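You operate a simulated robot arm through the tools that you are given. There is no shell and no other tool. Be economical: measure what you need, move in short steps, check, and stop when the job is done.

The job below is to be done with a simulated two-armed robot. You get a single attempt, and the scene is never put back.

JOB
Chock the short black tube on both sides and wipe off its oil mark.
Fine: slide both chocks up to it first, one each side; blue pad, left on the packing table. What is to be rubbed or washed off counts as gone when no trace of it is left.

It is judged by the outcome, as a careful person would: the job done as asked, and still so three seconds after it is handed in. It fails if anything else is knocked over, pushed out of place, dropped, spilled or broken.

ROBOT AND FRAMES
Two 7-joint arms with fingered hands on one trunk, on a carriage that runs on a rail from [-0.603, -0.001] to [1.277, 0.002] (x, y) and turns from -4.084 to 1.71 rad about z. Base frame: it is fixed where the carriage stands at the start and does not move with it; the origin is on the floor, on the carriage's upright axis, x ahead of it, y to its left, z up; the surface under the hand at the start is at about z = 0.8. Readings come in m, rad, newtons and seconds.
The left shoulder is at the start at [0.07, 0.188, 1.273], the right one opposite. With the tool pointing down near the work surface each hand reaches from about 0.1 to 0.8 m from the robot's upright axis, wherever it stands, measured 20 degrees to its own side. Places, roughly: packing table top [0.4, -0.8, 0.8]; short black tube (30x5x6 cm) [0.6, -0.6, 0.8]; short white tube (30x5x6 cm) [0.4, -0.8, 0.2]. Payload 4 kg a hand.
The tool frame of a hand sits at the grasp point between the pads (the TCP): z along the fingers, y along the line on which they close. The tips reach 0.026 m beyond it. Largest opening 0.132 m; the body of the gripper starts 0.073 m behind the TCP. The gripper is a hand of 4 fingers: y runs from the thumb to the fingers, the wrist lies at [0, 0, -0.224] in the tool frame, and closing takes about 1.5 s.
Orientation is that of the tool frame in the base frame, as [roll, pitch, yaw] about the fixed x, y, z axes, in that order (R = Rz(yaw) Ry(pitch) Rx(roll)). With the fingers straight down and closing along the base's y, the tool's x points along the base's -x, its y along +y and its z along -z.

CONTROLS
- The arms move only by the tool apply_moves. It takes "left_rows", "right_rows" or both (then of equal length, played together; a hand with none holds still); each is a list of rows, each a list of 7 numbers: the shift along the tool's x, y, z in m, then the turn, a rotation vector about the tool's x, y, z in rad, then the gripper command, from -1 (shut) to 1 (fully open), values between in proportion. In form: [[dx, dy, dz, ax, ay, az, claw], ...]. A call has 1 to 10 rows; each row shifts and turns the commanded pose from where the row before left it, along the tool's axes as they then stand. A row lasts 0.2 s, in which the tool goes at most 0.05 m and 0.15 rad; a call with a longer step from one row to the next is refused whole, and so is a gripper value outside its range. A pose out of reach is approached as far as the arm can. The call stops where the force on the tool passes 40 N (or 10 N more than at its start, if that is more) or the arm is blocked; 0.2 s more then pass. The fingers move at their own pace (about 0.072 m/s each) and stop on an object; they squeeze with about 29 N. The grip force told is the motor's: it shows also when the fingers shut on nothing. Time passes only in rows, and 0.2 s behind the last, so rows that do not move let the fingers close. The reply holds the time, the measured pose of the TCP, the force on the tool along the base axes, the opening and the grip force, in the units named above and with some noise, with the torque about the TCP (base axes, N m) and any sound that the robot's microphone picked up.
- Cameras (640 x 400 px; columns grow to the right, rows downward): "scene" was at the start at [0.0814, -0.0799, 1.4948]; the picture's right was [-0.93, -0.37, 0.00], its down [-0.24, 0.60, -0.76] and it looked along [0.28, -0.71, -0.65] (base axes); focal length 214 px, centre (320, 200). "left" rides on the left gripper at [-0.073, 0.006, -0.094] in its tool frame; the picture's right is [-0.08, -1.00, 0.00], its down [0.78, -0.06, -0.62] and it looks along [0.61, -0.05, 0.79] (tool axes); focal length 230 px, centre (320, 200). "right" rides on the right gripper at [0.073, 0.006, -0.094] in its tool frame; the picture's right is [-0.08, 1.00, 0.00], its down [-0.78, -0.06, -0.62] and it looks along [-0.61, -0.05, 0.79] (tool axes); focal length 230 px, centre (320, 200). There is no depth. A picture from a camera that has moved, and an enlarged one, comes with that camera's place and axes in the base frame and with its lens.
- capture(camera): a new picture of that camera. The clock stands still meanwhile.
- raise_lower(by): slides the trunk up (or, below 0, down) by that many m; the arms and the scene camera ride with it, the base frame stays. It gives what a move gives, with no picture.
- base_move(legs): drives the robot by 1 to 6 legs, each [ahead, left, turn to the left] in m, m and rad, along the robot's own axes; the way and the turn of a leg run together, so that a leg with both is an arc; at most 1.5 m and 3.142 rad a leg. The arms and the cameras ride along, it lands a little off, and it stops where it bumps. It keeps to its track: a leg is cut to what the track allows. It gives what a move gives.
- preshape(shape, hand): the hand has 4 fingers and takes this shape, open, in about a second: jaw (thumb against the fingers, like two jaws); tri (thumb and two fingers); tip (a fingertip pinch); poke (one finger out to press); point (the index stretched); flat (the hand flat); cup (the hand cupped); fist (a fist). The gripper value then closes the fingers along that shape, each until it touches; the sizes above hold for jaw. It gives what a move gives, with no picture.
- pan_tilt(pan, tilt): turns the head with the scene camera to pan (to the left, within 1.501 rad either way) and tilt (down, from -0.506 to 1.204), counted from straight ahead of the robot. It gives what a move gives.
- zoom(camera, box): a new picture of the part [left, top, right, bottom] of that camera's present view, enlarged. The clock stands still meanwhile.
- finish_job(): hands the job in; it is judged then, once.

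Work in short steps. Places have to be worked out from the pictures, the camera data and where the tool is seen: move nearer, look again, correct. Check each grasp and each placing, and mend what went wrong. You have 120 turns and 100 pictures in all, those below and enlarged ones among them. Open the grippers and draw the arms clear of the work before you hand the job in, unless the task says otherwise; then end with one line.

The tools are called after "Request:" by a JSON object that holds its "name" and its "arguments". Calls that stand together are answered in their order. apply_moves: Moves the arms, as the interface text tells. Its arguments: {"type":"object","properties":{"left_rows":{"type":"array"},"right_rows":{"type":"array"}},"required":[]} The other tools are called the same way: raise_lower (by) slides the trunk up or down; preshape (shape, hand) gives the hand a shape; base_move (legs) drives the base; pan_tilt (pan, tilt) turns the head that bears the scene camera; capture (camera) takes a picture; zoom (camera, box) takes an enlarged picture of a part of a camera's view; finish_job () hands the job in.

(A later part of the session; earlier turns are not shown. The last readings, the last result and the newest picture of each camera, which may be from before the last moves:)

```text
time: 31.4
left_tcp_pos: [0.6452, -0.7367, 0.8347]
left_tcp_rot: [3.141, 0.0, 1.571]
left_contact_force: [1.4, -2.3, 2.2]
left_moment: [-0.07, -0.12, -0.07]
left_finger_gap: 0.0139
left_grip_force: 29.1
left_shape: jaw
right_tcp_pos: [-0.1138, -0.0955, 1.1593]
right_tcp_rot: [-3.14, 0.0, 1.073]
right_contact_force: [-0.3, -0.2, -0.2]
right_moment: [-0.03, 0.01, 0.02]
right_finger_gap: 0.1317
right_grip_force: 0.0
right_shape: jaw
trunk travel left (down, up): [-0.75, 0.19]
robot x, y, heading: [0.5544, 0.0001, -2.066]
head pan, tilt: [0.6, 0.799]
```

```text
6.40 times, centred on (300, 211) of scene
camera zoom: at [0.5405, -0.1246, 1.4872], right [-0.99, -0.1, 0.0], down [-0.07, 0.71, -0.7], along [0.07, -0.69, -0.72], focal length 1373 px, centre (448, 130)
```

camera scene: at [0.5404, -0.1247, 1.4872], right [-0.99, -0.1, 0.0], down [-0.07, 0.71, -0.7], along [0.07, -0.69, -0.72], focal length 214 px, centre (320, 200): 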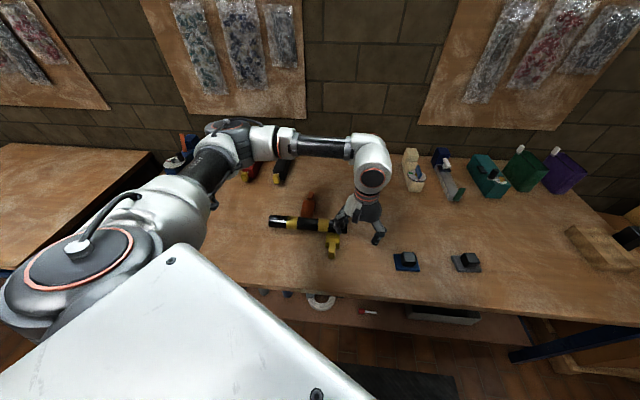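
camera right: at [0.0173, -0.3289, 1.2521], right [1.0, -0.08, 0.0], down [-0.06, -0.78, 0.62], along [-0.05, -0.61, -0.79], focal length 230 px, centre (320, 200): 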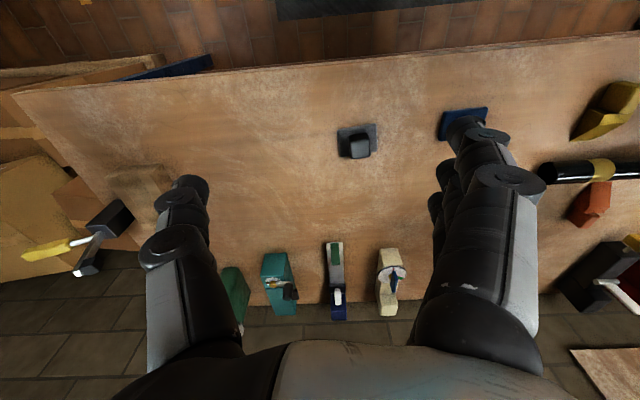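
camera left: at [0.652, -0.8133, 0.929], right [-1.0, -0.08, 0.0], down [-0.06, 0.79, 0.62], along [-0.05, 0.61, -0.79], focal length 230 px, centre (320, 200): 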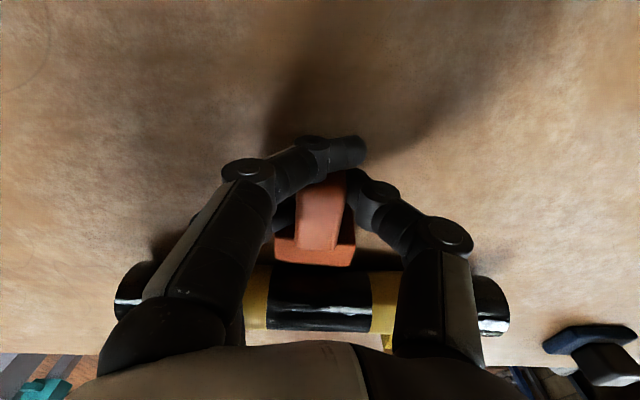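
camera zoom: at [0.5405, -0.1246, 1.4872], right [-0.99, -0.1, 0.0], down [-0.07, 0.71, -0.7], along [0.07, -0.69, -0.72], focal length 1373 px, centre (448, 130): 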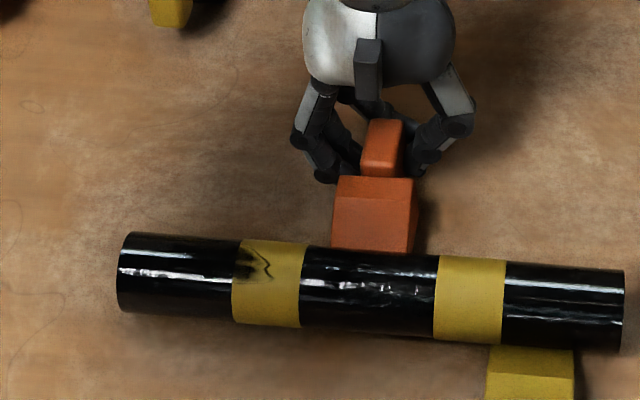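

The tube stayed while the chock advanced, and the force hasn't risen. Another 2 mm.

Request:
{"name": "apply_moves", "arguments": {"left_rows": [[0.001, 0, 0, 0, 0, 0, -1], [0.001, 0, 0, 0, 0, 0, -1], [0, 0, 0, 0, 0, 0, -1], [0, 0, 0, 0, 0, 0, -1], [0, 0, 0, 0, 0, 0, -1], [0, 0, 0, 0, 0, 0, -1]]}}

Request:
{"name": "zoom", "arguments": {"camera": "scene", "box": [250, 180, 350, 242]}}

```text
time: 32.8
left_tcp_pos: [0.6458, -0.7351, 0.8346]
left_tcp_rot: [3.141, 0.0, 1.571]
left_contact_force: [-0.3, -8.0, 6.0]
left_moment: [-0.02, -0.21, -0.16]
left_finger_gap: 0.0137
left_grip_force: 28.8
left_shape: jaw
right_tcp_pos: [-0.1141, -0.0941, 1.1594]
right_tcp_rot: [-3.14, 0.0, 1.075]
right_contact_force: [-0.2, -0.1, -0.2]
right_moment: [-0.02, 0.03, 0.04]
right_finger_gap: 0.1318
right_grip_force: 0.0
right_shape: jaw
trunk travel left (down, up): [-0.75, 0.19]
robot x, y, heading: [0.555, 0.0007, -2.067]
head pan, tilt: [0.6, 0.799]
```

```text
6.40 times, centred on (300, 211) of scene
camera zoom: at [0.5402, -0.1245, 1.4872], right [-0.99, -0.1, 0.0], down [-0.07, 0.71, -0.7], along [0.07, -0.69, -0.72], focal length 1373 px, centre (448, 130)
```

zoom: 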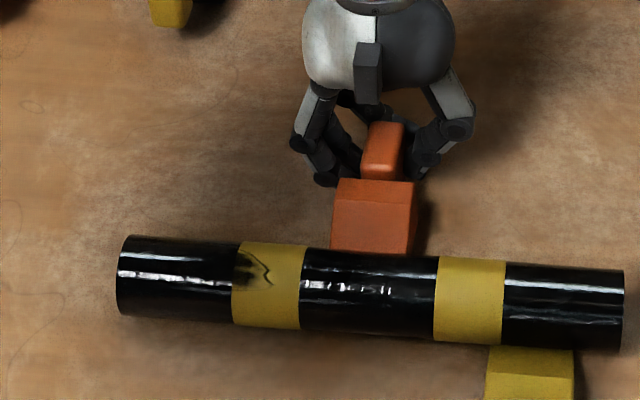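

The force rose to 8 N with the tube hardly moving: it's nipped snugly between both chocks. I'll release and lift away.

Request:
{"name": "apply_moves", "arguments": {"left_rows": [[0, 0, 0, 0, 0, 0, -0.5], [0, 0, 0, 0, 0, 0, 0.0], [0, 0, 0, 0, 0, 0, 0.3], [0, 0, 0, 0, 0, 0, 0.3], [0, 0, -0.03, 0, 0, 0, 0.3], [0, 0, -0.045, 0, 0, 0, 0.3], [0, 0, -0.045, 0, 0, 0, 0.3], [0, 0.02, -0.045, 0, 0, 0, 0.3], [0, 0.045, 0, 0, 0, 0, 0.3], [0, 0.045, 0, 0, 0, 0, 0.3]]}}

Request:
{"name": "zoom", "arguments": {"camera": "scene", "box": [250, 180, 350, 242]}}

Request:
{"name": "capture", "arguments": {"camera": "left"}}

```text
time: 35.0
left_tcp_pos: [0.7551, -0.7335, 0.9996]
left_tcp_rot: [-3.14, -0.001, 1.569]
left_contact_force: [-0.9, -0.5, 1.0]
left_moment: [0.02, 0.02, 0.0]
left_finger_gap: 0.0854
left_grip_force: 0.0
left_shape: jaw
right_tcp_pos: [-0.1121, -0.0933, 1.1601]
right_tcp_rot: [-3.14, 0.002, 1.075]
right_contact_force: [0.6, 0.3, 0.5]
right_moment: [-0.03, 0.05, 0.0]
right_finger_gap: 0.1315
right_grip_force: 0.0
right_shape: jaw
trunk travel left (down, up): [-0.75, 0.19]
robot x, y, heading: [0.555, 0.0028, -2.069]
head pan, tilt: [0.6, 0.799]
```

```text
6.40 times, centred on (300, 211) of scene
camera zoom: at [0.5422, -0.124, 1.4873], right [-0.99, -0.1, 0.0], down [-0.08, 0.71, -0.7], along [0.07, -0.69, -0.72], focal length 1373 px, centre (448, 130)
```

zoom: 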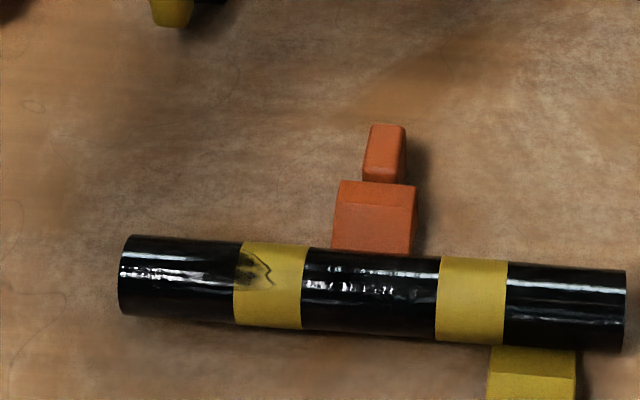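

```text
61 pictures are left
camera left: at [0.7608, -0.8086, 1.0938], right [-1.0, -0.08, 0.0], down [-0.06, 0.79, 0.62], along [-0.05, 0.61, -0.79], focal length 230 px, centre (320, 200)
```

left: 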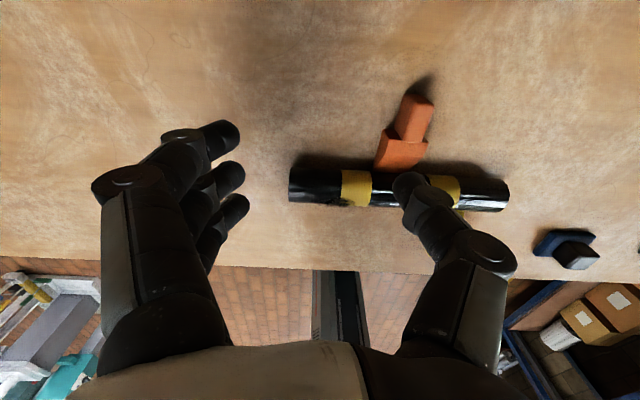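

Both chocks are against the tube. Now I'll look at the oil from the wall side, and at the yellow chock contact.

Request:
{"name": "zoom", "arguments": {"camera": "left", "box": [280, 150, 400, 225]}}

Request:
{"name": "zoom", "arguments": {"camera": "scene", "box": [250, 200, 430, 312]}}

```text
5.33 times, centred on (340, 188) of left
camera zoom: at [0.7608, -0.8086, 1.0938], right [-1.0, -0.08, 0.0], down [-0.06, 0.79, 0.62], along [-0.05, 0.61, -0.79], focal length 1227 px, centre (213, 267)
```

zoom: 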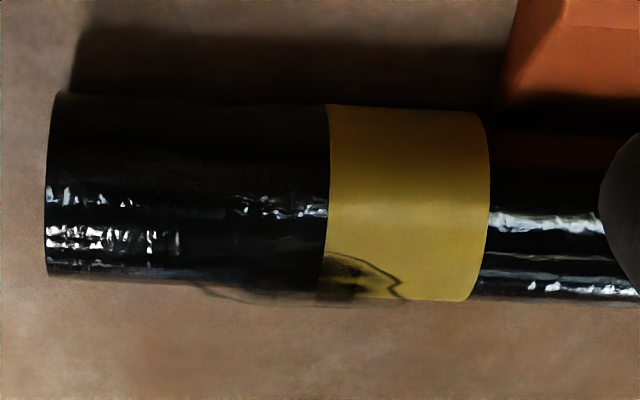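

```text
3.56 times, centred on (340, 256) of scene
camera zoom: at [0.5422, -0.124, 1.4873], right [-0.99, -0.1, 0.0], down [-0.08, 0.71, -0.7], along [0.07, -0.69, -0.72], focal length 763 px, centre (249, 1)
```

zoom: 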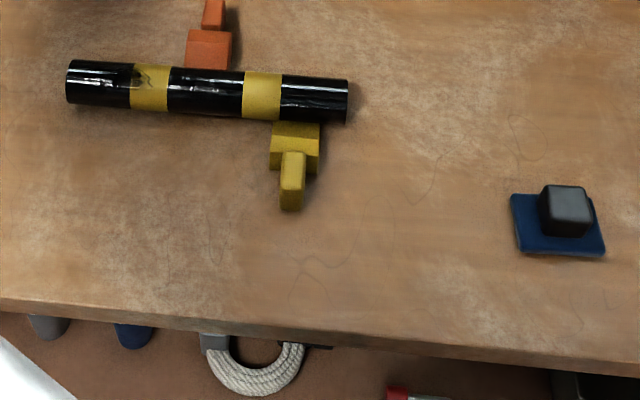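

The mark's outline spans part of the black section too. I'll zoom tight on it from the scene camera.

Request:
{"name": "zoom", "arguments": {"camera": "scene", "box": [265, 205, 305, 230]}}

Request:
{"name": "zoom", "arguments": {"camera": "scene", "box": [360, 235, 400, 275]}}

```text
16.00 times, centred on (285, 218) of scene
camera zoom: at [0.5422, -0.124, 1.4873], right [-0.99, -0.1, 0.0], down [-0.08, 0.71, -0.7], along [0.07, -0.69, -0.72], focal length 3432 px, centre (880, -80)
```

zoom: 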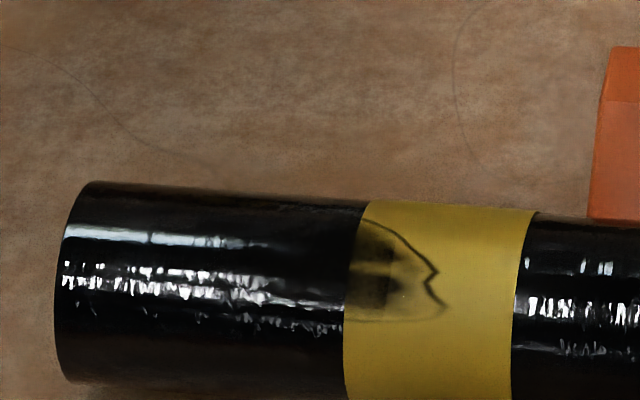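

```text
10.00 times, centred on (380, 255) of scene
camera zoom: at [0.5422, -0.124, 1.4873], right [-0.99, -0.1, 0.0], down [-0.08, 0.71, -0.7], along [0.07, -0.69, -0.72], focal length 2145 px, centre (-280, -350)
```

zoom: 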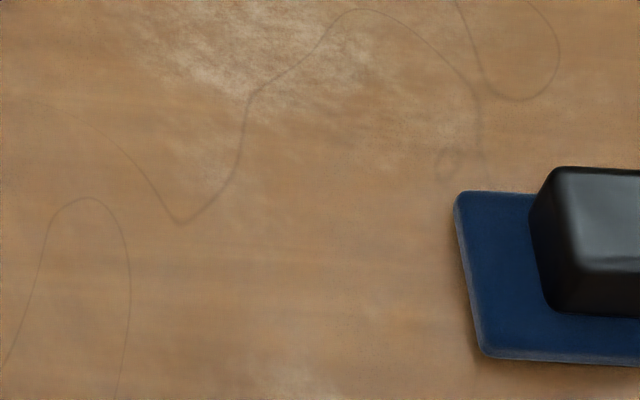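

The mark spans x≈0.695–0.750 and wraps from the tube's top down its near side (about 30°–105° elevation). I'll turn back to face the table, shift left along the rail a bit, and go for the blue pad with the left hand.

Request:
{"name": "base_move", "arguments": {"legs": [[0, 0, 0.5], [0, -0.1, 0]]}}

Request:
{"name": "pan_tilt", "arguments": {"pan": 0, "tilt": 0.9}}

Request:
{"name": "capture", "arguments": {"camera": "scene"}}

```text
time: 37.6
left_tcp_pos: [0.9952, -0.5407, 0.9981]
left_tcp_rot: [-3.14, 0.0, 2.088]
left_contact_force: [-0.4, 0.2, -0.4]
left_moment: [-0.01, 0.02, 0.0]
left_finger_gap: 0.0851
left_grip_force: 0.2
left_shape: jaw
right_tcp_pos: [-0.0752, -0.4134, 1.1595]
right_tcp_rot: [-3.14, 0.0, 1.589]
right_contact_force: [-0.3, -0.3, 0.9]
right_moment: [-0.03, -0.04, 0.02]
right_finger_gap: 0.1317
right_grip_force: 0.0
right_shape: jaw
trunk travel left (down, up): [-0.75, 0.19]
robot x, y, heading: [0.4598, 0.0014, -1.546]
head pan, tilt: [0.6, 0.799]
```

```text
time: 38.6
left_tcp_pos: [0.9936, -0.541, 0.9986]
left_tcp_rot: [-3.141, 0.0, 2.088]
left_contact_force: [0.7, 0.1, 0.1]
left_moment: [0.03, 0.0, 0.02]
left_finger_gap: 0.0855
left_grip_force: 0.1
left_shape: jaw
right_tcp_pos: [-0.0769, -0.4141, 1.1608]
right_tcp_rot: [3.141, 0.002, 1.588]
right_contact_force: [-1.0, 0.2, 0.3]
right_moment: [0.01, 0.01, 0.01]
right_finger_gap: 0.1317
right_grip_force: 0.0
right_shape: jaw
trunk travel left (down, up): [-0.75, 0.19]
robot x, y, heading: [0.4571, -0.0031, -1.549]
head pan, tilt: [0.0, 0.901]
```

```text
56 pictures are left
camera scene: at [0.4619, -0.126, 1.4793], right [-1.0, -0.02, 0.0], down [-0.02, 0.78, -0.62], along [0.01, -0.62, -0.78], focal length 214 px, centre (320, 200)
```

scene: 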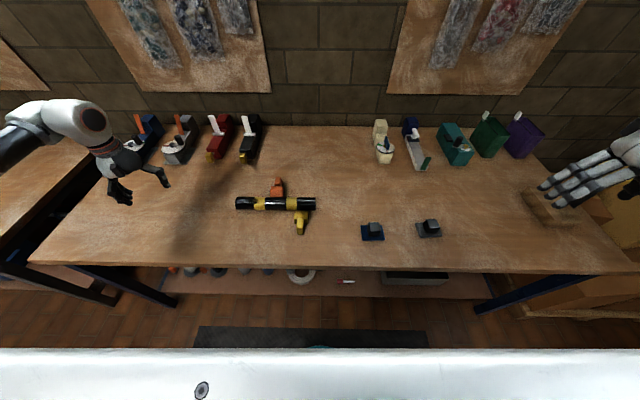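

Request:
{"name": "zoom", "arguments": {"camera": "scene", "box": [220, 170, 400, 282]}}

Request:
{"name": "zoom", "arguments": {"camera": "scene", "box": [350, 215, 398, 245]}}

```text
3.56 times, centred on (310, 226) of scene
camera zoom: at [0.4619, -0.126, 1.4793], right [-1.0, -0.02, 0.0], down [-0.02, 0.78, -0.62], along [0.01, -0.62, -0.78], focal length 763 px, centre (356, 108)
```

zoom: 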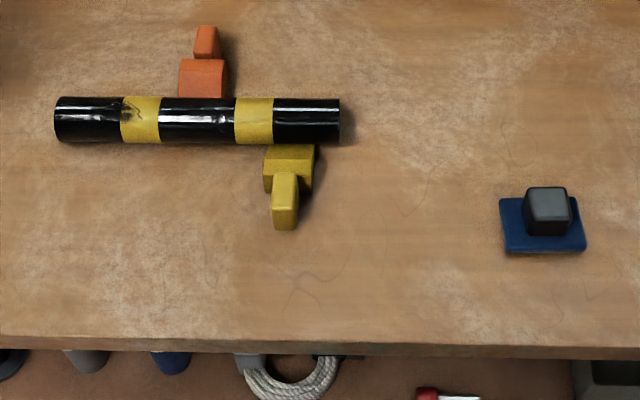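

```text
13.33 times, centred on (374, 230) of scene
camera zoom: at [0.4619, -0.126, 1.4793], right [-1.0, -0.02, 0.0], down [-0.02, 0.78, -0.62], along [0.01, -0.62, -0.78], focal length 2860 px, centre (-400, -200)
```

zoom: 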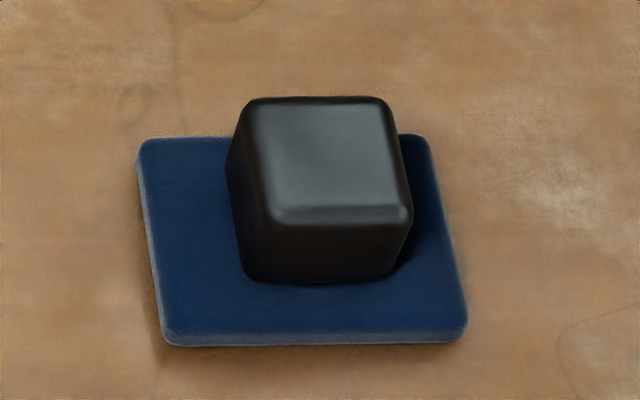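

The pad is 8×6 cm with its knob at about (0.280, -0.516), top at z≈0.846. I'll straighten the left hand and travel at z≈1.0 toward it.

Request:
{"name": "apply_moves", "arguments": {"left_rows": [[0, 0, 0, 0, 0, 0.13, 0.3], [0, 0, 0, 0, 0, 0.13, 0.3], [0, 0, 0, 0, 0, 0.13, 0.3], [0, 0, 0, 0, 0, 0.128, 0.3], [0, -0.048, 0, 0, 0, 0, 0.3], [0, -0.048, 0, 0, 0, 0, 0.3], [0, -0.048, 0, 0, 0, 0, 0.3], [0, -0.048, 0, 0, 0, 0, 0.3], [0, -0.048, 0, 0, 0, 0, 0.3], [0, -0.048, 0, 0, 0, 0, 0.3]]}}

Request:
{"name": "apply_moves", "arguments": {"left_rows": [[0, -0.048, 0, 0, 0, 0, 0.3], [0, -0.048, 0, 0, 0, 0, 0.3], [0, -0.048, 0, 0, 0, 0, 0.3], [0, -0.048, 0, 0, 0, 0, 0.3], [0, -0.048, 0, 0, 0, 0, 0.3], [0, -0.048, 0, 0, 0, 0, 0.3], [0, -0.048, 0, 0, 0, 0, 0.3], [0.012, -0.045, 0, 0, 0, 0, 0.3], [0.012, -0.045, 0, 0, 0, 0, 0.3], [0, 0, 0, 0, 0, 0, 0.3]]}}

Request:
{"name": "capture", "arguments": {"camera": "left"}}

```text
time: 40.8
left_tcp_pos: [0.7057, -0.5418, 0.9997]
left_tcp_rot: [3.139, -0.001, 1.568]
left_contact_force: [-0.4, -0.1, -0.3]
left_moment: [-0.01, -0.04, -0.01]
left_finger_gap: 0.0855
left_grip_force: 0.1
left_shape: jaw
right_tcp_pos: [-0.0785, -0.4145, 1.1597]
right_tcp_rot: [3.14, 0.001, 1.589]
right_contact_force: [-0.5, -1.2, -0.2]
right_moment: [0.02, -0.05, -0.03]
right_finger_gap: 0.1318
right_grip_force: 0.0
right_shape: jaw
trunk travel left (down, up): [-0.75, 0.19]
robot x, y, heading: [0.4611, -0.0007, -1.551]
head pan, tilt: [0.0, 0.901]
```

```text
time: 43.0
left_tcp_pos: [0.2765, -0.5175, 0.9986]
left_tcp_rot: [-3.14, 0.0, 1.569]
left_contact_force: [0.3, 0.5, -0.4]
left_moment: [0.01, 0.07, 0.01]
left_finger_gap: 0.0853
left_grip_force: 0.1
left_shape: jaw
right_tcp_pos: [-0.0765, -0.4137, 1.1606]
right_tcp_rot: [-3.139, -0.001, 1.591]
right_contact_force: [0.0, -0.2, -0.1]
right_moment: [0.09, 0.01, 0.03]
right_finger_gap: 0.1318
right_grip_force: 0.0
right_shape: jaw
trunk travel left (down, up): [-0.75, 0.19]
robot x, y, heading: [0.4594, 0.0005, -1.551]
head pan, tilt: [0.0, 0.901]
```

```text
53 pictures are left
camera left: at [0.2819, -0.5923, 1.0923], right [-1.0, -0.08, 0.0], down [-0.06, 0.78, 0.62], along [-0.05, 0.62, -0.79], focal length 230 px, centre (320, 200)
```

left: 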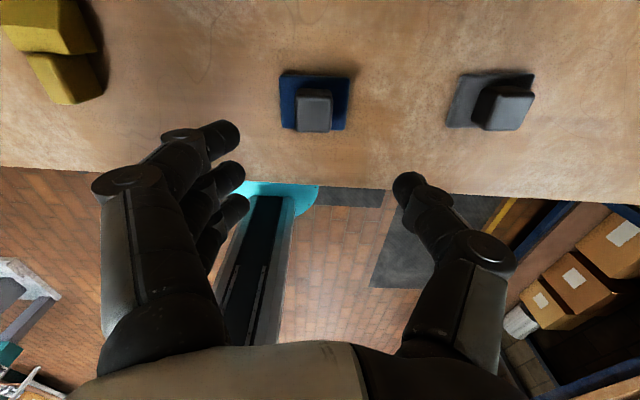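

The knob top is at (0.281, -0.518), matching. I'll centre and descend to z≈0.842.

Request:
{"name": "apply_moves", "arguments": {"left_rows": [[0, 0.004, 0.045, 0, 0, 0, 0.3], [0, 0, 0.045, 0, 0, 0, 0.3], [0, 0, 0.035, 0, 0, 0, 0.3], [0, 0, 0.02, 0, 0, 0, 0.3], [0, 0, 0.0115, 0, 0, 0, 0.3], [0, 0, 0, 0, 0, 0, 0.3]]}}

Request:
{"name": "capture", "arguments": {"camera": "left"}}

```text
time: 44.4
left_tcp_pos: [0.2803, -0.514, 0.8422]
left_tcp_rot: [3.141, 0.0, 1.569]
left_contact_force: [-0.5, 0.4, -0.2]
left_moment: [0.01, 0.03, -0.01]
left_finger_gap: 0.0854
left_grip_force: 0.0
left_shape: jaw
right_tcp_pos: [-0.0774, -0.4133, 1.1595]
right_tcp_rot: [-3.142, -0.001, 1.589]
right_contact_force: [0.3, -0.7, 0.2]
right_moment: [0.01, -0.01, 0.01]
right_finger_gap: 0.1315
right_grip_force: 0.0
right_shape: jaw
trunk travel left (down, up): [-0.75, 0.19]
robot x, y, heading: [0.4561, 0.0012, -1.549]
head pan, tilt: [0.0, 0.901]
```

```text
52 pictures are left
camera left: at [0.2859, -0.589, 0.9363], right [-1.0, -0.08, 0.0], down [-0.06, 0.79, 0.62], along [-0.05, 0.61, -0.79], focal length 230 px, centre (320, 200)
```

left: 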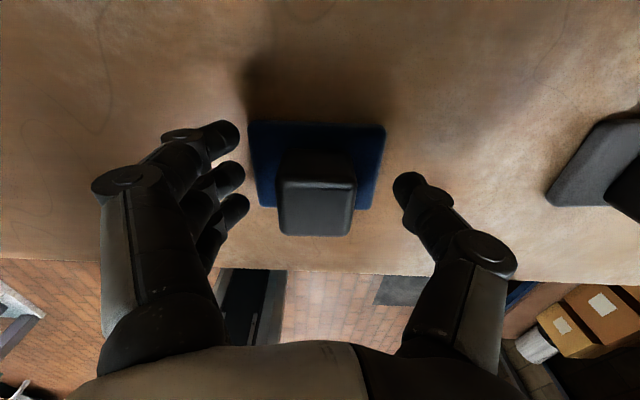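

The knob is centred between thumb and fingers. I'll close on it.

Request:
{"name": "apply_moves", "arguments": {"left_rows": [[0, 0, 0.002, 0, 0, 0, 0.3], [0, 0, 0, 0, 0, 0, 0.0], [0, 0, 0, 0, 0, 0, -0.3], [0, 0, 0, 0, 0, 0, -0.7], [0, 0, 0, 0, 0, 0, -1], [0, 0, 0, 0, 0, 0, -1], [0, 0, 0, 0, 0, 0, -1]]}}

Request:
{"name": "capture", "arguments": {"camera": "left"}}

```text
time: 46.0
left_tcp_pos: [0.2806, -0.5145, 0.8416]
left_tcp_rot: [3.141, -0.001, 1.57]
left_contact_force: [-1.1, -1.0, 5.4]
left_moment: [0.01, -0.19, -0.07]
left_finger_gap: 0.032
left_grip_force: 29.0
left_shape: jaw
right_tcp_pos: [-0.078, -0.4126, 1.1597]
right_tcp_rot: [-3.141, 0.0, 1.59]
right_contact_force: [-0.9, -0.5, -0.2]
right_moment: [0.03, -0.01, -0.03]
right_finger_gap: 0.132
right_grip_force: 0.1
right_shape: jaw
trunk travel left (down, up): [-0.75, 0.19]
robot x, y, heading: [0.4608, 0.0005, -1.555]
head pan, tilt: [0.0, 0.901]
```

```text
51 pictures are left
camera left: at [0.2867, -0.5893, 0.9356], right [-1.0, -0.08, 0.0], down [-0.06, 0.79, 0.62], along [-0.05, 0.61, -0.79], focal length 230 px, centre (320, 200)
```

left: 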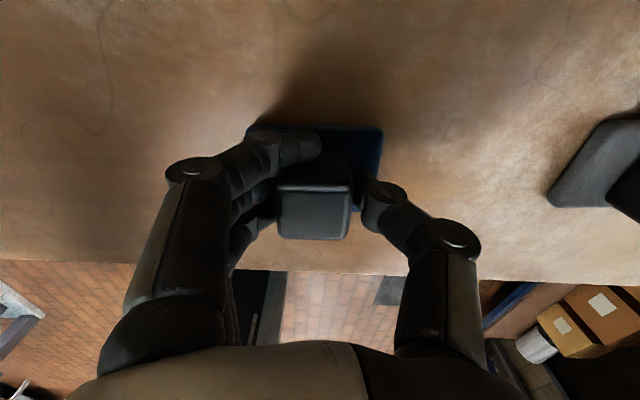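

Gripped, with one finger wrapped behind. I'll lift and check that the pad stays level in the hand.

Request:
{"name": "apply_moves", "arguments": {"left_rows": [[0, 0, -0.02, 0, 0, 0, -1], [0, 0, -0.045, 0, 0, 0, -1], [0, 0, -0.045, 0, 0, 0, -1], [0, 0, -0.045, 0, 0, 0, -1], [0, 0, 0, 0, 0, 0, -1]]}}

Request:
{"name": "capture", "arguments": {"camera": "left"}}

Request:
{"name": "zoom", "arguments": {"camera": "scene", "box": [330, 150, 430, 250]}}

```text
time: 47.2
left_tcp_pos: [0.2798, -0.5161, 0.9933]
left_tcp_rot: [3.141, 0.001, 1.568]
left_contact_force: [-0.4, 0.4, -0.5]
left_moment: [0.0, -0.04, -0.04]
left_finger_gap: 0.031
left_grip_force: 28.9
left_shape: jaw
right_tcp_pos: [-0.0761, -0.4131, 1.159]
right_tcp_rot: [-3.141, 0.001, 1.59]
right_contact_force: [-0.5, -0.4, 0.4]
right_moment: [0.03, 0.01, -0.01]
right_finger_gap: 0.1319
right_grip_force: 0.2
right_shape: jaw
trunk travel left (down, up): [-0.75, 0.19]
robot x, y, heading: [0.4591, -0.002, -1.551]
head pan, tilt: [0.0, 0.901]
```

```text
50 pictures are left
camera left: at [0.286, -0.5905, 1.087], right [-1.0, -0.08, 0.0], down [-0.06, 0.78, 0.62], along [-0.05, 0.62, -0.79], focal length 230 px, centre (320, 200)
```

left: 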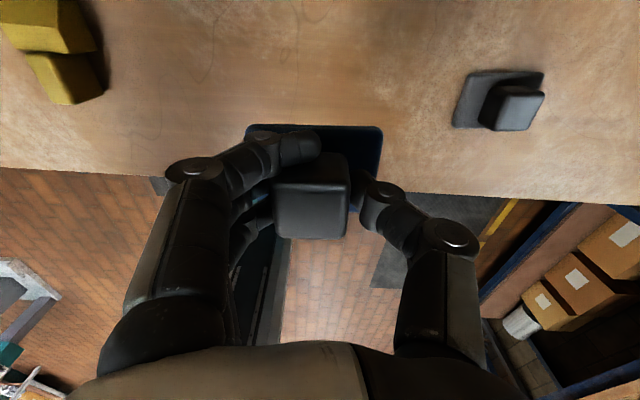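

```text
4.00 times, centred on (380, 200) of scene
camera zoom: at [0.4606, -0.1263, 1.4793], right [-1.0, -0.02, 0.0], down [-0.02, 0.78, -0.62], along [0.01, -0.62, -0.78], focal length 858 px, centre (80, 200)
```

zoom: 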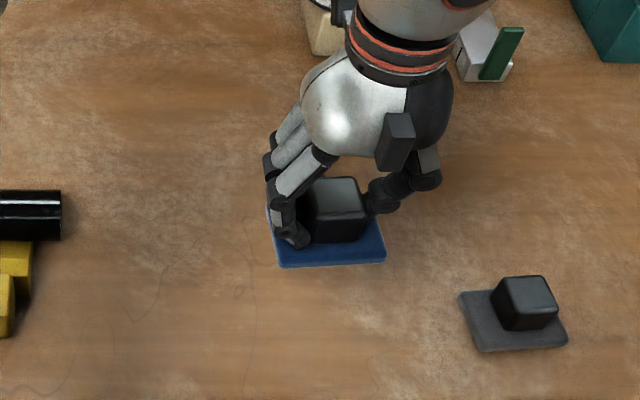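

The pad is held level (pad bottom ≈0.0416 below the TCP). I'll carry it to above the mark at (0.7225, -0.625).

Request:
{"name": "apply_moves", "arguments": {"left_rows": [[-0.011, 0.0443, 0, 0, 0, 0, -1], [-0.011, 0.0443, 0, 0, 0, 0, -1], [-0.011, 0.0443, 0, 0, 0, 0, -1], [-0.011, 0.0443, 0, 0, 0, 0, -1], [-0.011, 0.0443, 0, 0, 0, 0, -1], [-0.011, 0.0443, 0, 0, 0, 0, -1], [-0.011, 0.0443, 0, 0, 0, 0, -1], [-0.011, 0.0443, 0, 0, 0, 0, -1], [-0.011, 0.0443, 0, 0, 0, 0, -1], [-0.011, 0.0443, 0, 0, 0, 0, -1]]}}

Request:
{"name": "apply_moves", "arguments": {"left_rows": [[0, 0, 0.03, 0, 0, 0, -1], [0, 0, 0.03, 0, 0, 0, -1], [0, 0, 0, 0, 0, 0, -1]]}}

Request:
{"name": "capture", "arguments": {"camera": "left"}}

Request:
{"name": "capture", "arguments": {"camera": "scene"}}

```text
time: 49.4
left_tcp_pos: [0.7243, -0.6273, 0.9962]
left_tcp_rot: [-3.14, 0.0, 1.569]
left_contact_force: [0.1, 0.1, -0.9]
left_moment: [0.03, 0.04, 0.03]
left_finger_gap: 0.0309
left_grip_force: 29.3
left_shape: jaw
right_tcp_pos: [-0.0754, -0.4117, 1.1591]
right_tcp_rot: [-3.141, 0.0, 1.59]
right_contact_force: [0.4, 0.0, 0.1]
right_moment: [0.01, -0.02, 0.02]
right_finger_gap: 0.1318
right_grip_force: 0.1
right_shape: jaw
trunk travel left (down, up): [-0.75, 0.19]
robot x, y, heading: [0.4585, -0.0013, -1.553]
head pan, tilt: [0.0, 0.901]
```

```text
time: 50.2
left_tcp_pos: [0.7247, -0.6262, 0.9358]
left_tcp_rot: [-3.141, -0.001, 1.57]
left_contact_force: [-0.8, 0.8, -1.0]
left_moment: [0.0, 0.01, -0.03]
left_finger_gap: 0.0309
left_grip_force: 28.9
left_shape: jaw
right_tcp_pos: [-0.0774, -0.4121, 1.1599]
right_tcp_rot: [3.14, -0.001, 1.591]
right_contact_force: [0.0, -0.8, -0.4]
right_moment: [0.02, -0.02, 0.0]
right_finger_gap: 0.1319
right_grip_force: 0.0
right_shape: jaw
trunk travel left (down, up): [-0.75, 0.19]
robot x, y, heading: [0.4572, 0.0036, -1.553]
head pan, tilt: [0.0, 0.901]
```

```text
48 pictures are left
camera left: at [0.7296, -0.7002, 1.0307], right [-1.0, -0.07, 0.0], down [-0.06, 0.79, 0.62], along [-0.05, 0.61, -0.79], focal length 230 px, centre (320, 200)
```

left: 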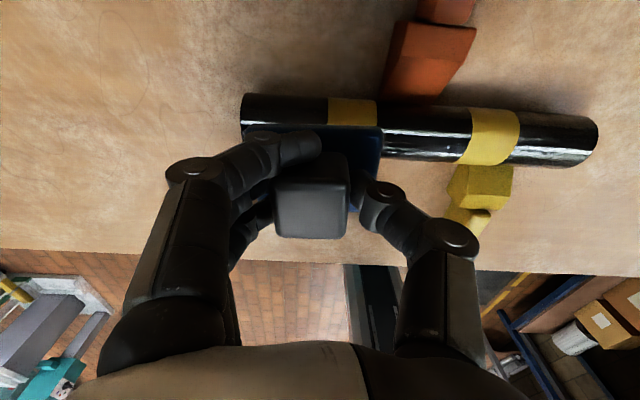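

```text
47 pictures are left
camera scene: at [0.4601, -0.1256, 1.4794], right [-1.0, -0.02, 0.0], down [-0.01, 0.78, -0.62], along [0.01, -0.62, -0.78], focal length 214 px, centre (320, 200)
```

scene: 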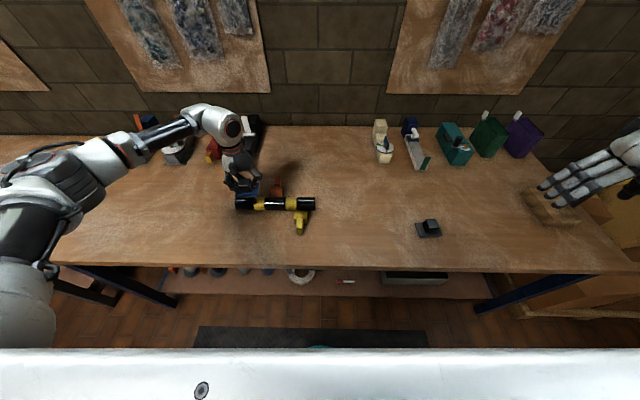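

Ready above the mark. I'll lower the pad vertically until it just touches the tube top.

Request:
{"name": "apply_moves", "arguments": {"left_rows": [[0, 0, 0.025, 0, 0, 0, -1], [0, 0, 0.015, 0, 0, 0, -1], [0, 0, 0.003, 0, 0, 0, -1], [0, 0, 0, 0, 0, 0, -1]]}}

```text
time: 51.2
left_tcp_pos: [0.725, -0.6277, 0.8936]
left_tcp_rot: [3.139, 0.0, 1.568]
left_contact_force: [-0.3, 0.2, -0.7]
left_moment: [0.01, -0.03, 0.02]
left_finger_gap: 0.031
left_grip_force: 29.2
left_shape: jaw
right_tcp_pos: [-0.0761, -0.4131, 1.1594]
right_tcp_rot: [3.141, 0.0, 1.589]
right_contact_force: [0.1, -0.1, -0.3]
right_moment: [0.02, 0.0, 0.01]
right_finger_gap: 0.1317
right_grip_force: 0.0
right_shape: jaw
trunk travel left (down, up): [-0.75, 0.19]
robot x, y, heading: [0.4568, -0.0045, -1.55]
head pan, tilt: [0.0, 0.901]
```

No contact yet; another 2 mm, then 1 mm steps.

Request:
{"name": "apply_moves", "arguments": {"left_rows": [[0, 0, 0.002, 0, 0, 0, -1], [0, 0, 0, 0, 0, 0, -1]]}}

Request:
{"name": "apply_moves", "arguments": {"left_rows": [[0, 0, 0.0015, 0, 0, 0, -1], [0, 0, 0, 0, 0, 0, -1]]}}

```text
time: 51.8
left_tcp_pos: [0.7245, -0.6273, 0.8906]
left_tcp_rot: [-3.141, 0.0, 1.569]
left_contact_force: [0.9, -0.2, -0.6]
left_moment: [0.0, -0.02, 0.01]
left_finger_gap: 0.0312
left_grip_force: 28.6
left_shape: jaw
right_tcp_pos: [-0.0773, -0.413, 1.16]
right_tcp_rot: [3.142, -0.001, 1.59]
right_contact_force: [0.2, 0.4, 0.3]
right_moment: [-0.01, 0.0, -0.02]
right_finger_gap: 0.132
right_grip_force: 0.1
right_shape: jaw
trunk travel left (down, up): [-0.75, 0.19]
robot x, y, heading: [0.4536, 0.0, -1.549]
head pan, tilt: [0.0, 0.901]
```

```text
time: 52.4
left_tcp_pos: [0.7268, -0.6272, 0.8906]
left_tcp_rot: [3.141, -0.001, 1.569]
left_contact_force: [-1.6, -0.1, 4.2]
left_moment: [0.06, -0.18, -0.01]
left_finger_gap: 0.0311
left_grip_force: 29.6
left_shape: jaw
right_tcp_pos: [-0.0772, -0.4124, 1.158]
right_tcp_rot: [3.141, 0.0, 1.591]
right_contact_force: [-0.8, -0.3, 0.8]
right_moment: [-0.02, -0.02, 0.02]
right_finger_gap: 0.1321
right_grip_force: 0.0
right_shape: jaw
trunk travel left (down, up): [-0.75, 0.19]
robot x, y, heading: [0.4574, 0.0006, -1.551]
head pan, tilt: [0.0, 0.901]
```

Contact with about 4 N on the tube's top. I'll make small strokes along the tube's length and see how it affects the mark.

Request:
{"name": "apply_moves", "arguments": {"left_rows": [[0, 0.01, 0.0005, 0, 0, 0, -1], [0, 0.01, 0, 0, 0, 0, -1], [0, -0.015, 0, 0, 0, 0, -1], [0, -0.015, 0, 0, 0, 0, -1], [0, -0.01, 0, 0, 0, 0, -1], [0, 0.01, 0, 0, 0, 0, -1], [0, 0.01, 0, 0, 0, 0, -1], [0, 0, 0, 0, 0, 0, -1]]}}

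Request:
{"name": "zoom", "arguments": {"camera": "scene", "box": [210, 170, 330, 245]}}

```text
time: 54.2
left_tcp_pos: [0.7258, -0.6252, 0.8898]
left_tcp_rot: [-3.141, 0.0, 1.57]
left_contact_force: [-0.7, -0.2, 5.5]
left_moment: [0.04, -0.26, -0.01]
left_finger_gap: 0.031
left_grip_force: 29.1
left_shape: jaw
right_tcp_pos: [-0.078, -0.4134, 1.1596]
right_tcp_rot: [-3.14, -0.001, 1.59]
right_contact_force: [0.5, 0.5, -0.8]
right_moment: [0.03, 0.02, 0.01]
right_finger_gap: 0.1316
right_grip_force: 0.1
right_shape: jaw
trunk travel left (down, up): [-0.75, 0.19]
robot x, y, heading: [0.4539, 0.0022, -1.546]
head pan, tilt: [0.0, 0.901]
```

```text
5.33 times, centred on (270, 208) of scene
camera zoom: at [0.4601, -0.1254, 1.4794], right [-1.0, -0.02, 0.0], down [-0.01, 0.78, -0.62], along [0.01, -0.62, -0.78], focal length 1144 px, centre (587, 160)
```

zoom: 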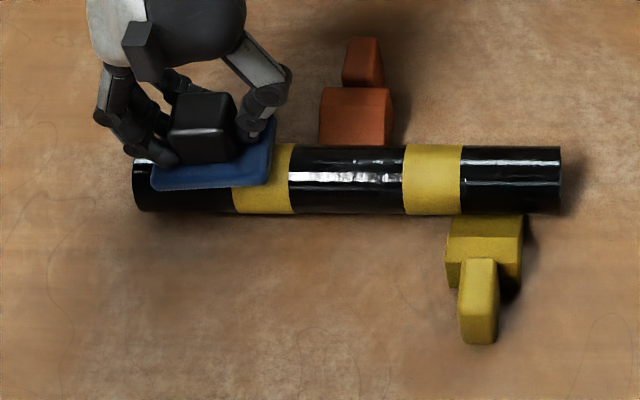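

The tube and chocks are stable. Now I'll roll the pad around the tube toward the near side (tilt to 0.3 rad), then stroke again.

Request:
{"name": "apply_moves", "arguments": {"left_rows": [[0.00644, 0, 0.0003, 0, -0.1, 0, -1], [0.00644, 0, 0.0003, 0, -0.1, 0, -1], [0.00644, 0, 0.0003, 0, -0.1, 0, -1], [0, 0, 0, 0, 0, 0, -1]]}}

Request:
{"name": "zoom", "arguments": {"camera": "scene", "box": [210, 170, 330, 245]}}

```text
time: 55.2
left_tcp_pos: [0.7268, -0.607, 0.8894]
left_tcp_rot: [3.141, 0.304, 1.569]
left_contact_force: [-1.0, 2.4, 27.3]
left_moment: [0.01, -0.72, 0.07]
left_finger_gap: 0.0314
left_grip_force: 28.8
left_shape: jaw
right_tcp_pos: [-0.0784, -0.4091, 1.1605]
right_tcp_rot: [3.139, 0.005, 1.59]
right_contact_force: [0.9, -0.2, -1.0]
right_moment: [-0.02, -0.02, -0.01]
right_finger_gap: 0.1316
right_grip_force: 0.0
right_shape: jaw
trunk travel left (down, up): [-0.75, 0.19]
robot x, y, heading: [0.4547, 0.0058, -1.545]
head pan, tilt: [0.0, 0.901]
```

```text
5.33 times, centred on (270, 208) of scene
camera zoom: at [0.4587, -0.1225, 1.4799], right [-1.0, -0.02, 0.0], down [-0.01, 0.78, -0.62], along [0.01, -0.62, -0.78], focal length 1144 px, centre (587, 160)
```

zoom: 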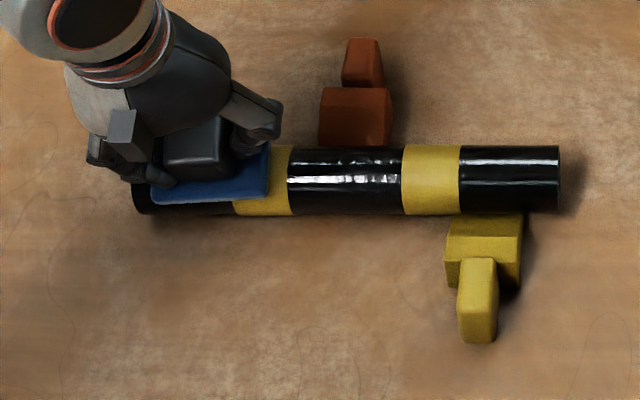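

Force jumped to 27 N, too hard, so the tube centre must be slightly nearer than assumed. Backing off 3 mm along the pad normal.

Request:
{"name": "apply_moves", "arguments": {"left_rows": [[0, 0, -0.003, 0, 0, 0, -1], [0, 0, 0, 0, 0, 0, -1]]}}

```text
time: 55.8
left_tcp_pos: [0.7259, -0.6057, 0.8906]
left_tcp_rot: [3.14, 0.302, 1.566]
left_contact_force: [0.3, 1.1, 13.5]
left_moment: [0.06, -0.35, 0.04]
left_finger_gap: 0.0313
left_grip_force: 29.3
left_shape: jaw
right_tcp_pos: [-0.0777, -0.4117, 1.1605]
right_tcp_rot: [-3.141, 0.001, 1.591]
right_contact_force: [-0.2, 0.1, 0.0]
right_moment: [-0.01, 0.0, -0.04]
right_finger_gap: 0.1319
right_grip_force: 0.1
right_shape: jaw
trunk travel left (down, up): [-0.75, 0.19]
robot x, y, heading: [0.4607, 0.0035, -1.551]
head pan, tilt: [0.0, 0.901]
```

I'll look with the wrist camera to see whether the pad tilted with the hand.

Request:
{"name": "capture", "arguments": {"camera": "left"}}

Request:
{"name": "zoom", "arguments": {"camera": "scene", "box": [230, 180, 280, 212]}}

```text
44 pictures are left
camera left: at [0.7321, -0.6487, 1.0014], right [-1.0, -0.07, 0.02], down [-0.06, 0.93, 0.36], along [-0.05, 0.35, -0.93], focal length 230 px, centre (320, 200)
```

left: 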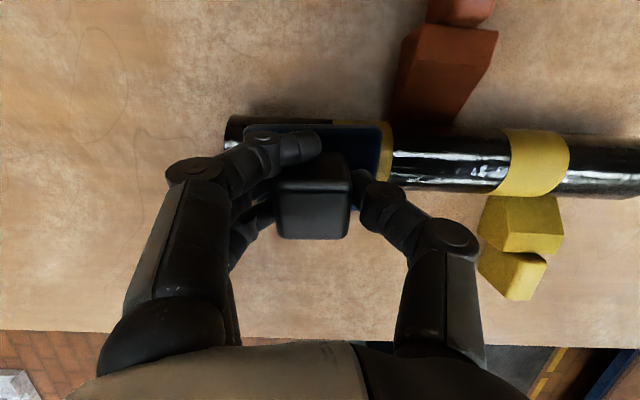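

```text
12.50 times, centred on (255, 196) of scene
camera zoom: at [0.4595, -0.1237, 1.4794], right [-1.0, -0.02, 0.0], down [-0.01, 0.78, -0.62], along [0.01, -0.62, -0.78], focal length 2681 px, centre (1132, 250)
```

zoom: 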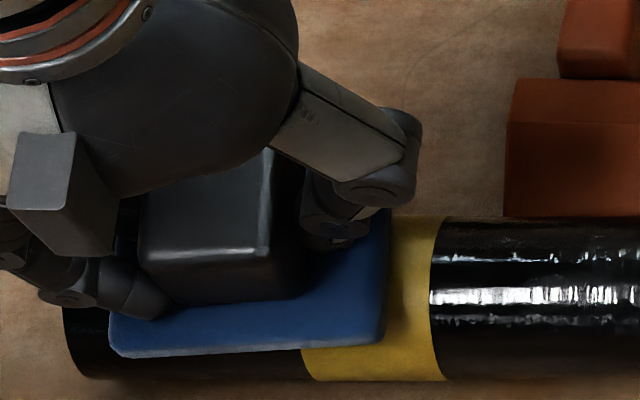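

The pad tilts with the hand and lies tangent on the tube. I'll ease off 2 mm more to a light force and stroke along the tube.

Request:
{"name": "apply_moves", "arguments": {"left_rows": [[0, 0, -0.0017, 0, 0, 0, -1], [0, 0.01, 0, 0, 0, 0, -1], [0, 0.01, 0, 0, 0, 0, -1], [0, -0.015, 0, 0, 0, 0, -1], [0, -0.015, 0, 0, 0, 0, -1], [0, -0.01, 0, 0, 0, 0, -1], [0, 0.01, 0, 0, 0, 0, -1], [0, 0.01, 0, 0, 0, 0, -1], [0, 0, 0, 0, 0, 0, -1]]}}

Request:
{"name": "zoom", "arguments": {"camera": "scene", "box": [210, 170, 330, 245]}}

```text
time: 57.8
left_tcp_pos: [0.7273, -0.6053, 0.8897]
left_tcp_rot: [3.141, 0.3, 1.57]
left_contact_force: [-0.3, -0.4, -1.1]
left_moment: [-0.01, -0.01, -0.02]
left_finger_gap: 0.0307
left_grip_force: 29.3
left_shape: jaw
right_tcp_pos: [-0.078, -0.4128, 1.1611]
right_tcp_rot: [3.141, 0.001, 1.589]
right_contact_force: [0.3, -0.4, -0.3]
right_moment: [-0.01, 0.02, -0.01]
right_finger_gap: 0.1319
right_grip_force: 0.1
right_shape: jaw
trunk travel left (down, up): [-0.75, 0.19]
robot x, y, heading: [0.4562, 0.0007, -1.552]
head pan, tilt: [0.0, 0.901]
```

```text
5.33 times, centred on (270, 208) of scene
camera zoom: at [0.4604, -0.1261, 1.4793], right [-1.0, -0.02, 0.0], down [-0.02, 0.78, -0.62], along [0.01, -0.62, -0.78], focal length 1144 px, centre (587, 160)
```

zoom: 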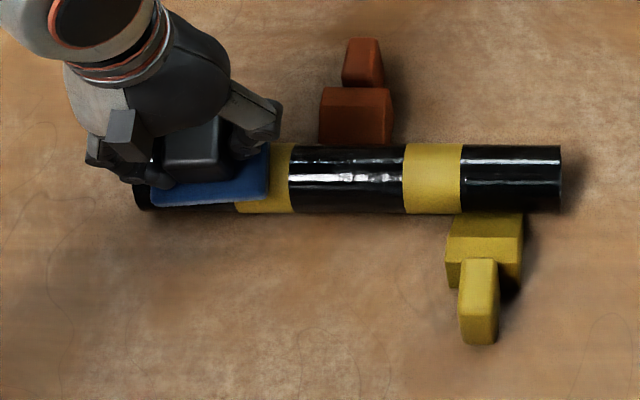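

Now there's no contact, which fits my geometric model; the earlier force was likely the pad sticking. I'll press in 2 mm, then check.

Request:
{"name": "apply_moves", "arguments": {"left_rows": [[0, 0, 0.002, 0, 0, 0, -1], [0, 0, 0, 0, 0, 0, -1]]}}

Request:
{"name": "apply_moves", "arguments": {"left_rows": [[0, 0, 0.001, 0, 0, 0, -1], [0, 0, 0, 0, 0, 0, -1]]}}

```text
time: 58.4
left_tcp_pos: [0.727, -0.6057, 0.8878]
left_tcp_rot: [-3.141, 0.3, 1.569]
left_contact_force: [0.3, 0.1, 2.7]
left_moment: [-0.02, -0.18, 0.03]
left_finger_gap: 0.031
left_grip_force: 29.1
left_shape: jaw
right_tcp_pos: [-0.0771, -0.4117, 1.1594]
right_tcp_rot: [3.141, 0.001, 1.591]
right_contact_force: [-0.9, 0.2, -0.1]
right_moment: [0.02, -0.01, 0.0]
right_finger_gap: 0.1318
right_grip_force: 0.1
right_shape: jaw
trunk travel left (down, up): [-0.75, 0.19]
robot x, y, heading: [0.458, -0.0017, -1.547]
head pan, tilt: [0.0, 0.901]
```

```text
time: 59.0
left_tcp_pos: [0.725, -0.6062, 0.8884]
left_tcp_rot: [-3.14, 0.301, 1.57]
left_contact_force: [1.0, 1.1, 5.5]
left_moment: [0.0, -0.35, 0.05]
left_finger_gap: 0.031
left_grip_force: 28.9
left_shape: jaw
right_tcp_pos: [-0.0774, -0.4128, 1.1595]
right_tcp_rot: [3.141, 0.0, 1.59]
right_contact_force: [0.6, 0.4, -0.7]
right_moment: [0.0, -0.01, 0.01]
right_finger_gap: 0.1318
right_grip_force: 0.2
right_shape: jaw
trunk travel left (down, up): [-0.75, 0.19]
robot x, y, heading: [0.4538, -0.0006, -1.553]
head pan, tilt: [0.0, 0.901]
```

The moment shows contact concentrated toward the pad's +x edge, so the pad is slightly canted lengthwise. I'll correct it with a 0.04 rad turn about tool x and re-read.

Request:
{"name": "apply_moves", "arguments": {"left_rows": [[0, 0, -0.0005, -0.04, 0, 0, -1], [0, 0, 0, 0, 0, 0, -1]]}}

Request:
{"name": "apply_moves", "arguments": {"left_rows": [[0, 0, 0.0015, 0, 0, 0, -1], [0, 0, 0, 0, 0, 0, -1]]}}

```text
time: 59.6
left_tcp_pos: [0.726, -0.6053, 0.8902]
left_tcp_rot: [3.103, 0.3, 1.57]
left_contact_force: [0.5, 0.4, -1.0]
left_moment: [0.02, 0.03, 0.0]
left_finger_gap: 0.0309
left_grip_force: 29.2
left_shape: jaw
right_tcp_pos: [-0.0779, -0.4135, 1.1608]
right_tcp_rot: [-3.142, -0.001, 1.589]
right_contact_force: [-0.1, 0.3, 0.2]
right_moment: [-0.02, 0.04, 0.01]
right_finger_gap: 0.1317
right_grip_force: 0.1
right_shape: jaw
trunk travel left (down, up): [-0.75, 0.19]
robot x, y, heading: [0.4565, -0.0001, -1.551]
head pan, tilt: [0.0, 0.901]
```

```text
time: 60.2
left_tcp_pos: [0.7261, -0.6071, 0.8876]
left_tcp_rot: [3.102, 0.3, 1.57]
left_contact_force: [0.3, 1.2, 1.3]
left_moment: [0.02, 0.03, 0.02]
left_finger_gap: 0.0308
left_grip_force: 29.1
left_shape: jaw
right_tcp_pos: [-0.0761, -0.4132, 1.1596]
right_tcp_rot: [-3.141, 0.0, 1.592]
right_contact_force: [0.4, -0.6, 0.0]
right_moment: [0.01, 0.0, 0.01]
right_finger_gap: 0.1318
right_grip_force: 0.1
right_shape: jaw
trunk travel left (down, up): [-0.75, 0.19]
robot x, y, heading: [0.4583, -0.0021, -1.553]
head pan, tilt: [0.0, 0.901]
```

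Now the moment is near zero. I'll press 1.2 mm more and stroke along the tube.

Request:
{"name": "apply_moves", "arguments": {"left_rows": [[0, 0, 0.0012, 0, 0, 0, -1], [0, 0, 0, 0, 0, 0, -1]]}}

Request:
{"name": "apply_moves", "arguments": {"left_rows": [[0, 0.01, 0, 0, 0, 0, -1], [0, 0.01, 0, 0, 0, 0, -1], [0, -0.015, 0, 0, 0, 0, -1], [0, -0.015, 0, 0, 0, 0, -1], [0, -0.01, 0, 0, 0, 0, -1], [0, 0.01, 0, 0, 0, 0, -1], [0, 0.01, 0, 0, 0, 0, -1], [0, 0, 0, 0, 0, 0, -1]]}}

```text
time: 60.8
left_tcp_pos: [0.7243, -0.6066, 0.8868]
left_tcp_rot: [3.102, 0.301, 1.569]
left_contact_force: [-0.4, 2.6, 8.8]
left_moment: [0.09, 0.02, -0.03]
left_finger_gap: 0.0312
left_grip_force: 29.1
left_shape: jaw
right_tcp_pos: [-0.0781, -0.4121, 1.1597]
right_tcp_rot: [-3.141, 0.0, 1.59]
right_contact_force: [-0.3, 1.0, -0.3]
right_moment: [0.0, -0.02, -0.03]
right_finger_gap: 0.132
right_grip_force: 0.0
right_shape: jaw
trunk travel left (down, up): [-0.75, 0.19]
robot x, y, heading: [0.4566, -0.0009, -1.553]
head pan, tilt: [0.0, 0.901]
```

```text
time: 62.6
left_tcp_pos: [0.7243, -0.6047, 0.8867]
left_tcp_rot: [3.101, 0.303, 1.57]
left_contact_force: [0.0, 4.0, 9.7]
left_moment: [0.03, -0.04, -0.01]
left_finger_gap: 0.0311
left_grip_force: 29.2
left_shape: jaw
right_tcp_pos: [-0.0769, -0.4127, 1.1587]
right_tcp_rot: [-3.141, 0.001, 1.59]
right_contact_force: [0.4, -0.3, 0.5]
right_moment: [0.01, -0.01, -0.01]
right_finger_gap: 0.1316
right_grip_force: 0.1
right_shape: jaw
trunk travel left (down, up): [-0.75, 0.19]
robot x, y, heading: [0.4556, 0.0008, -1.552]
head pan, tilt: [0.0, 0.901]
```

Even contact at about 10 N. I'll lift clear to the side and inspect the mark.

Request:
{"name": "apply_moves", "arguments": {"left_rows": [[0, 0, -0.02, 0, 0, 0, -1], [0, 0, -0.045, 0, 0, 0, -1], [0, 0.048, 0, 0, 0, 0, -1], [0, 0.048, 0, 0, 0, 0, -1], [0, 0.048, 0, 0, 0, 0, -1], [0, 0, 0, 0, 0, 0, -1]]}}

Request:
{"name": "zoom", "arguments": {"camera": "scene", "box": [225, 188, 281, 223]}}

```text
time: 64.0
left_tcp_pos: [0.8683, -0.5904, 0.955]
left_tcp_rot: [3.1, 0.298, 1.569]
left_contact_force: [0.0, 0.1, -0.2]
left_moment: [0.01, 0.0, -0.04]
left_finger_gap: 0.0312
left_grip_force: 28.5
left_shape: jaw
right_tcp_pos: [-0.076, -0.4138, 1.1598]
right_tcp_rot: [3.14, 0.001, 1.59]
right_contact_force: [0.1, 0.8, -0.9]
right_moment: [-0.01, 0.02, 0.03]
right_finger_gap: 0.1318
right_grip_force: 0.1
right_shape: jaw
trunk travel left (down, up): [-0.75, 0.19]
robot x, y, heading: [0.4553, 0.0047, -1.552]
head pan, tilt: [0.0, 0.901]
```

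```text
11.43 times, centred on (253, 206) of scene
camera zoom: at [0.4605, -0.1268, 1.4792], right [-1.0, -0.02, 0.0], down [-0.02, 0.78, -0.62], along [0.01, -0.62, -0.78], focal length 2451 px, centre (1086, 137)
```

zoom: 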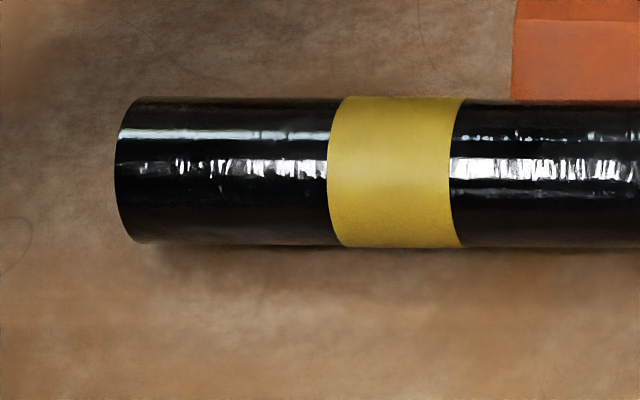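

The mark looks gone from this side. I'll check the wall side with the wrist camera, in case the tube merely turned.

Request:
{"name": "capture", "arguments": {"camera": "left"}}

```text
40 pictures are left
camera left: at [0.8708, -0.6342, 1.0665], right [-1.0, -0.08, -0.02], down [-0.08, 0.93, 0.35], along [-0.02, 0.35, -0.93], focal length 230 px, centre (320, 200)
```

left: 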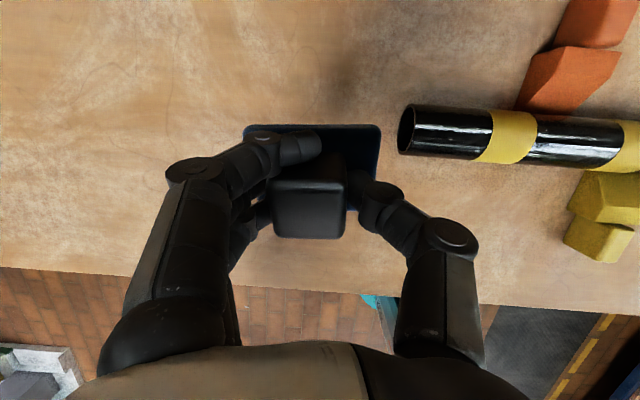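

I'll level the hand and move it toward the wall so its camera can look at the tube's back.

Request:
{"name": "apply_moves", "arguments": {"left_rows": [[0, 0, 0, 0.04, 0.1, 0, -1], [0, 0, 0, 0, 0.1, 0, -1], [0, 0, 0, 0, 0.1, 0, -1], [-0.045, 0, -0.02, 0, 0, 0, -1], [-0.045, 0, 0, 0, 0, 0, -1], [-0.045, 0, 0, 0, 0, 0, -1], [-0.03, -0.03, 0, 0, 0, 0, -1], [0, 0, 0, 0, 0, 0, -1]]}}

Request:
{"name": "capture", "arguments": {"camera": "left"}}

```text
time: 65.8
left_tcp_pos: [0.8368, -0.7533, 0.9764]
left_tcp_rot: [-3.139, 0.001, 1.569]
left_contact_force: [0.2, -0.2, -0.7]
left_moment: [0.01, 0.02, 0.01]
left_finger_gap: 0.0311
left_grip_force: 28.8
left_shape: jaw
right_tcp_pos: [-0.0757, -0.4115, 1.1611]
right_tcp_rot: [-3.139, 0.002, 1.593]
right_contact_force: [-0.3, -0.1, 0.1]
right_moment: [-0.02, 0.04, -0.03]
right_finger_gap: 0.1315
right_grip_force: 0.2
right_shape: jaw
trunk travel left (down, up): [-0.75, 0.19]
robot x, y, heading: [0.4556, 0.001, -1.551]
head pan, tilt: [0.0, 0.901]
```

```text
39 pictures are left
camera left: at [0.8424, -0.828, 1.0704], right [-1.0, -0.08, 0.0], down [-0.06, 0.79, 0.62], along [-0.05, 0.61, -0.79], focal length 230 px, centre (320, 200)
```

left: 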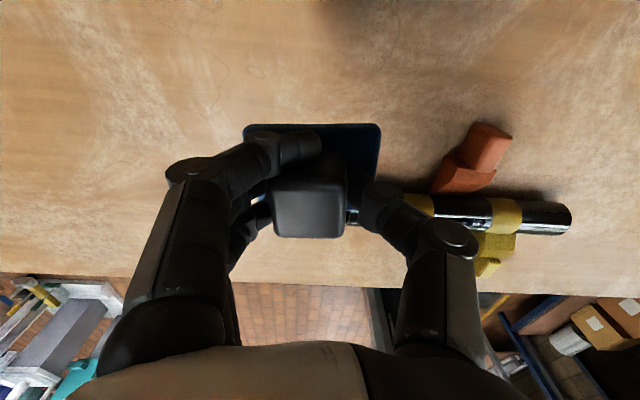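

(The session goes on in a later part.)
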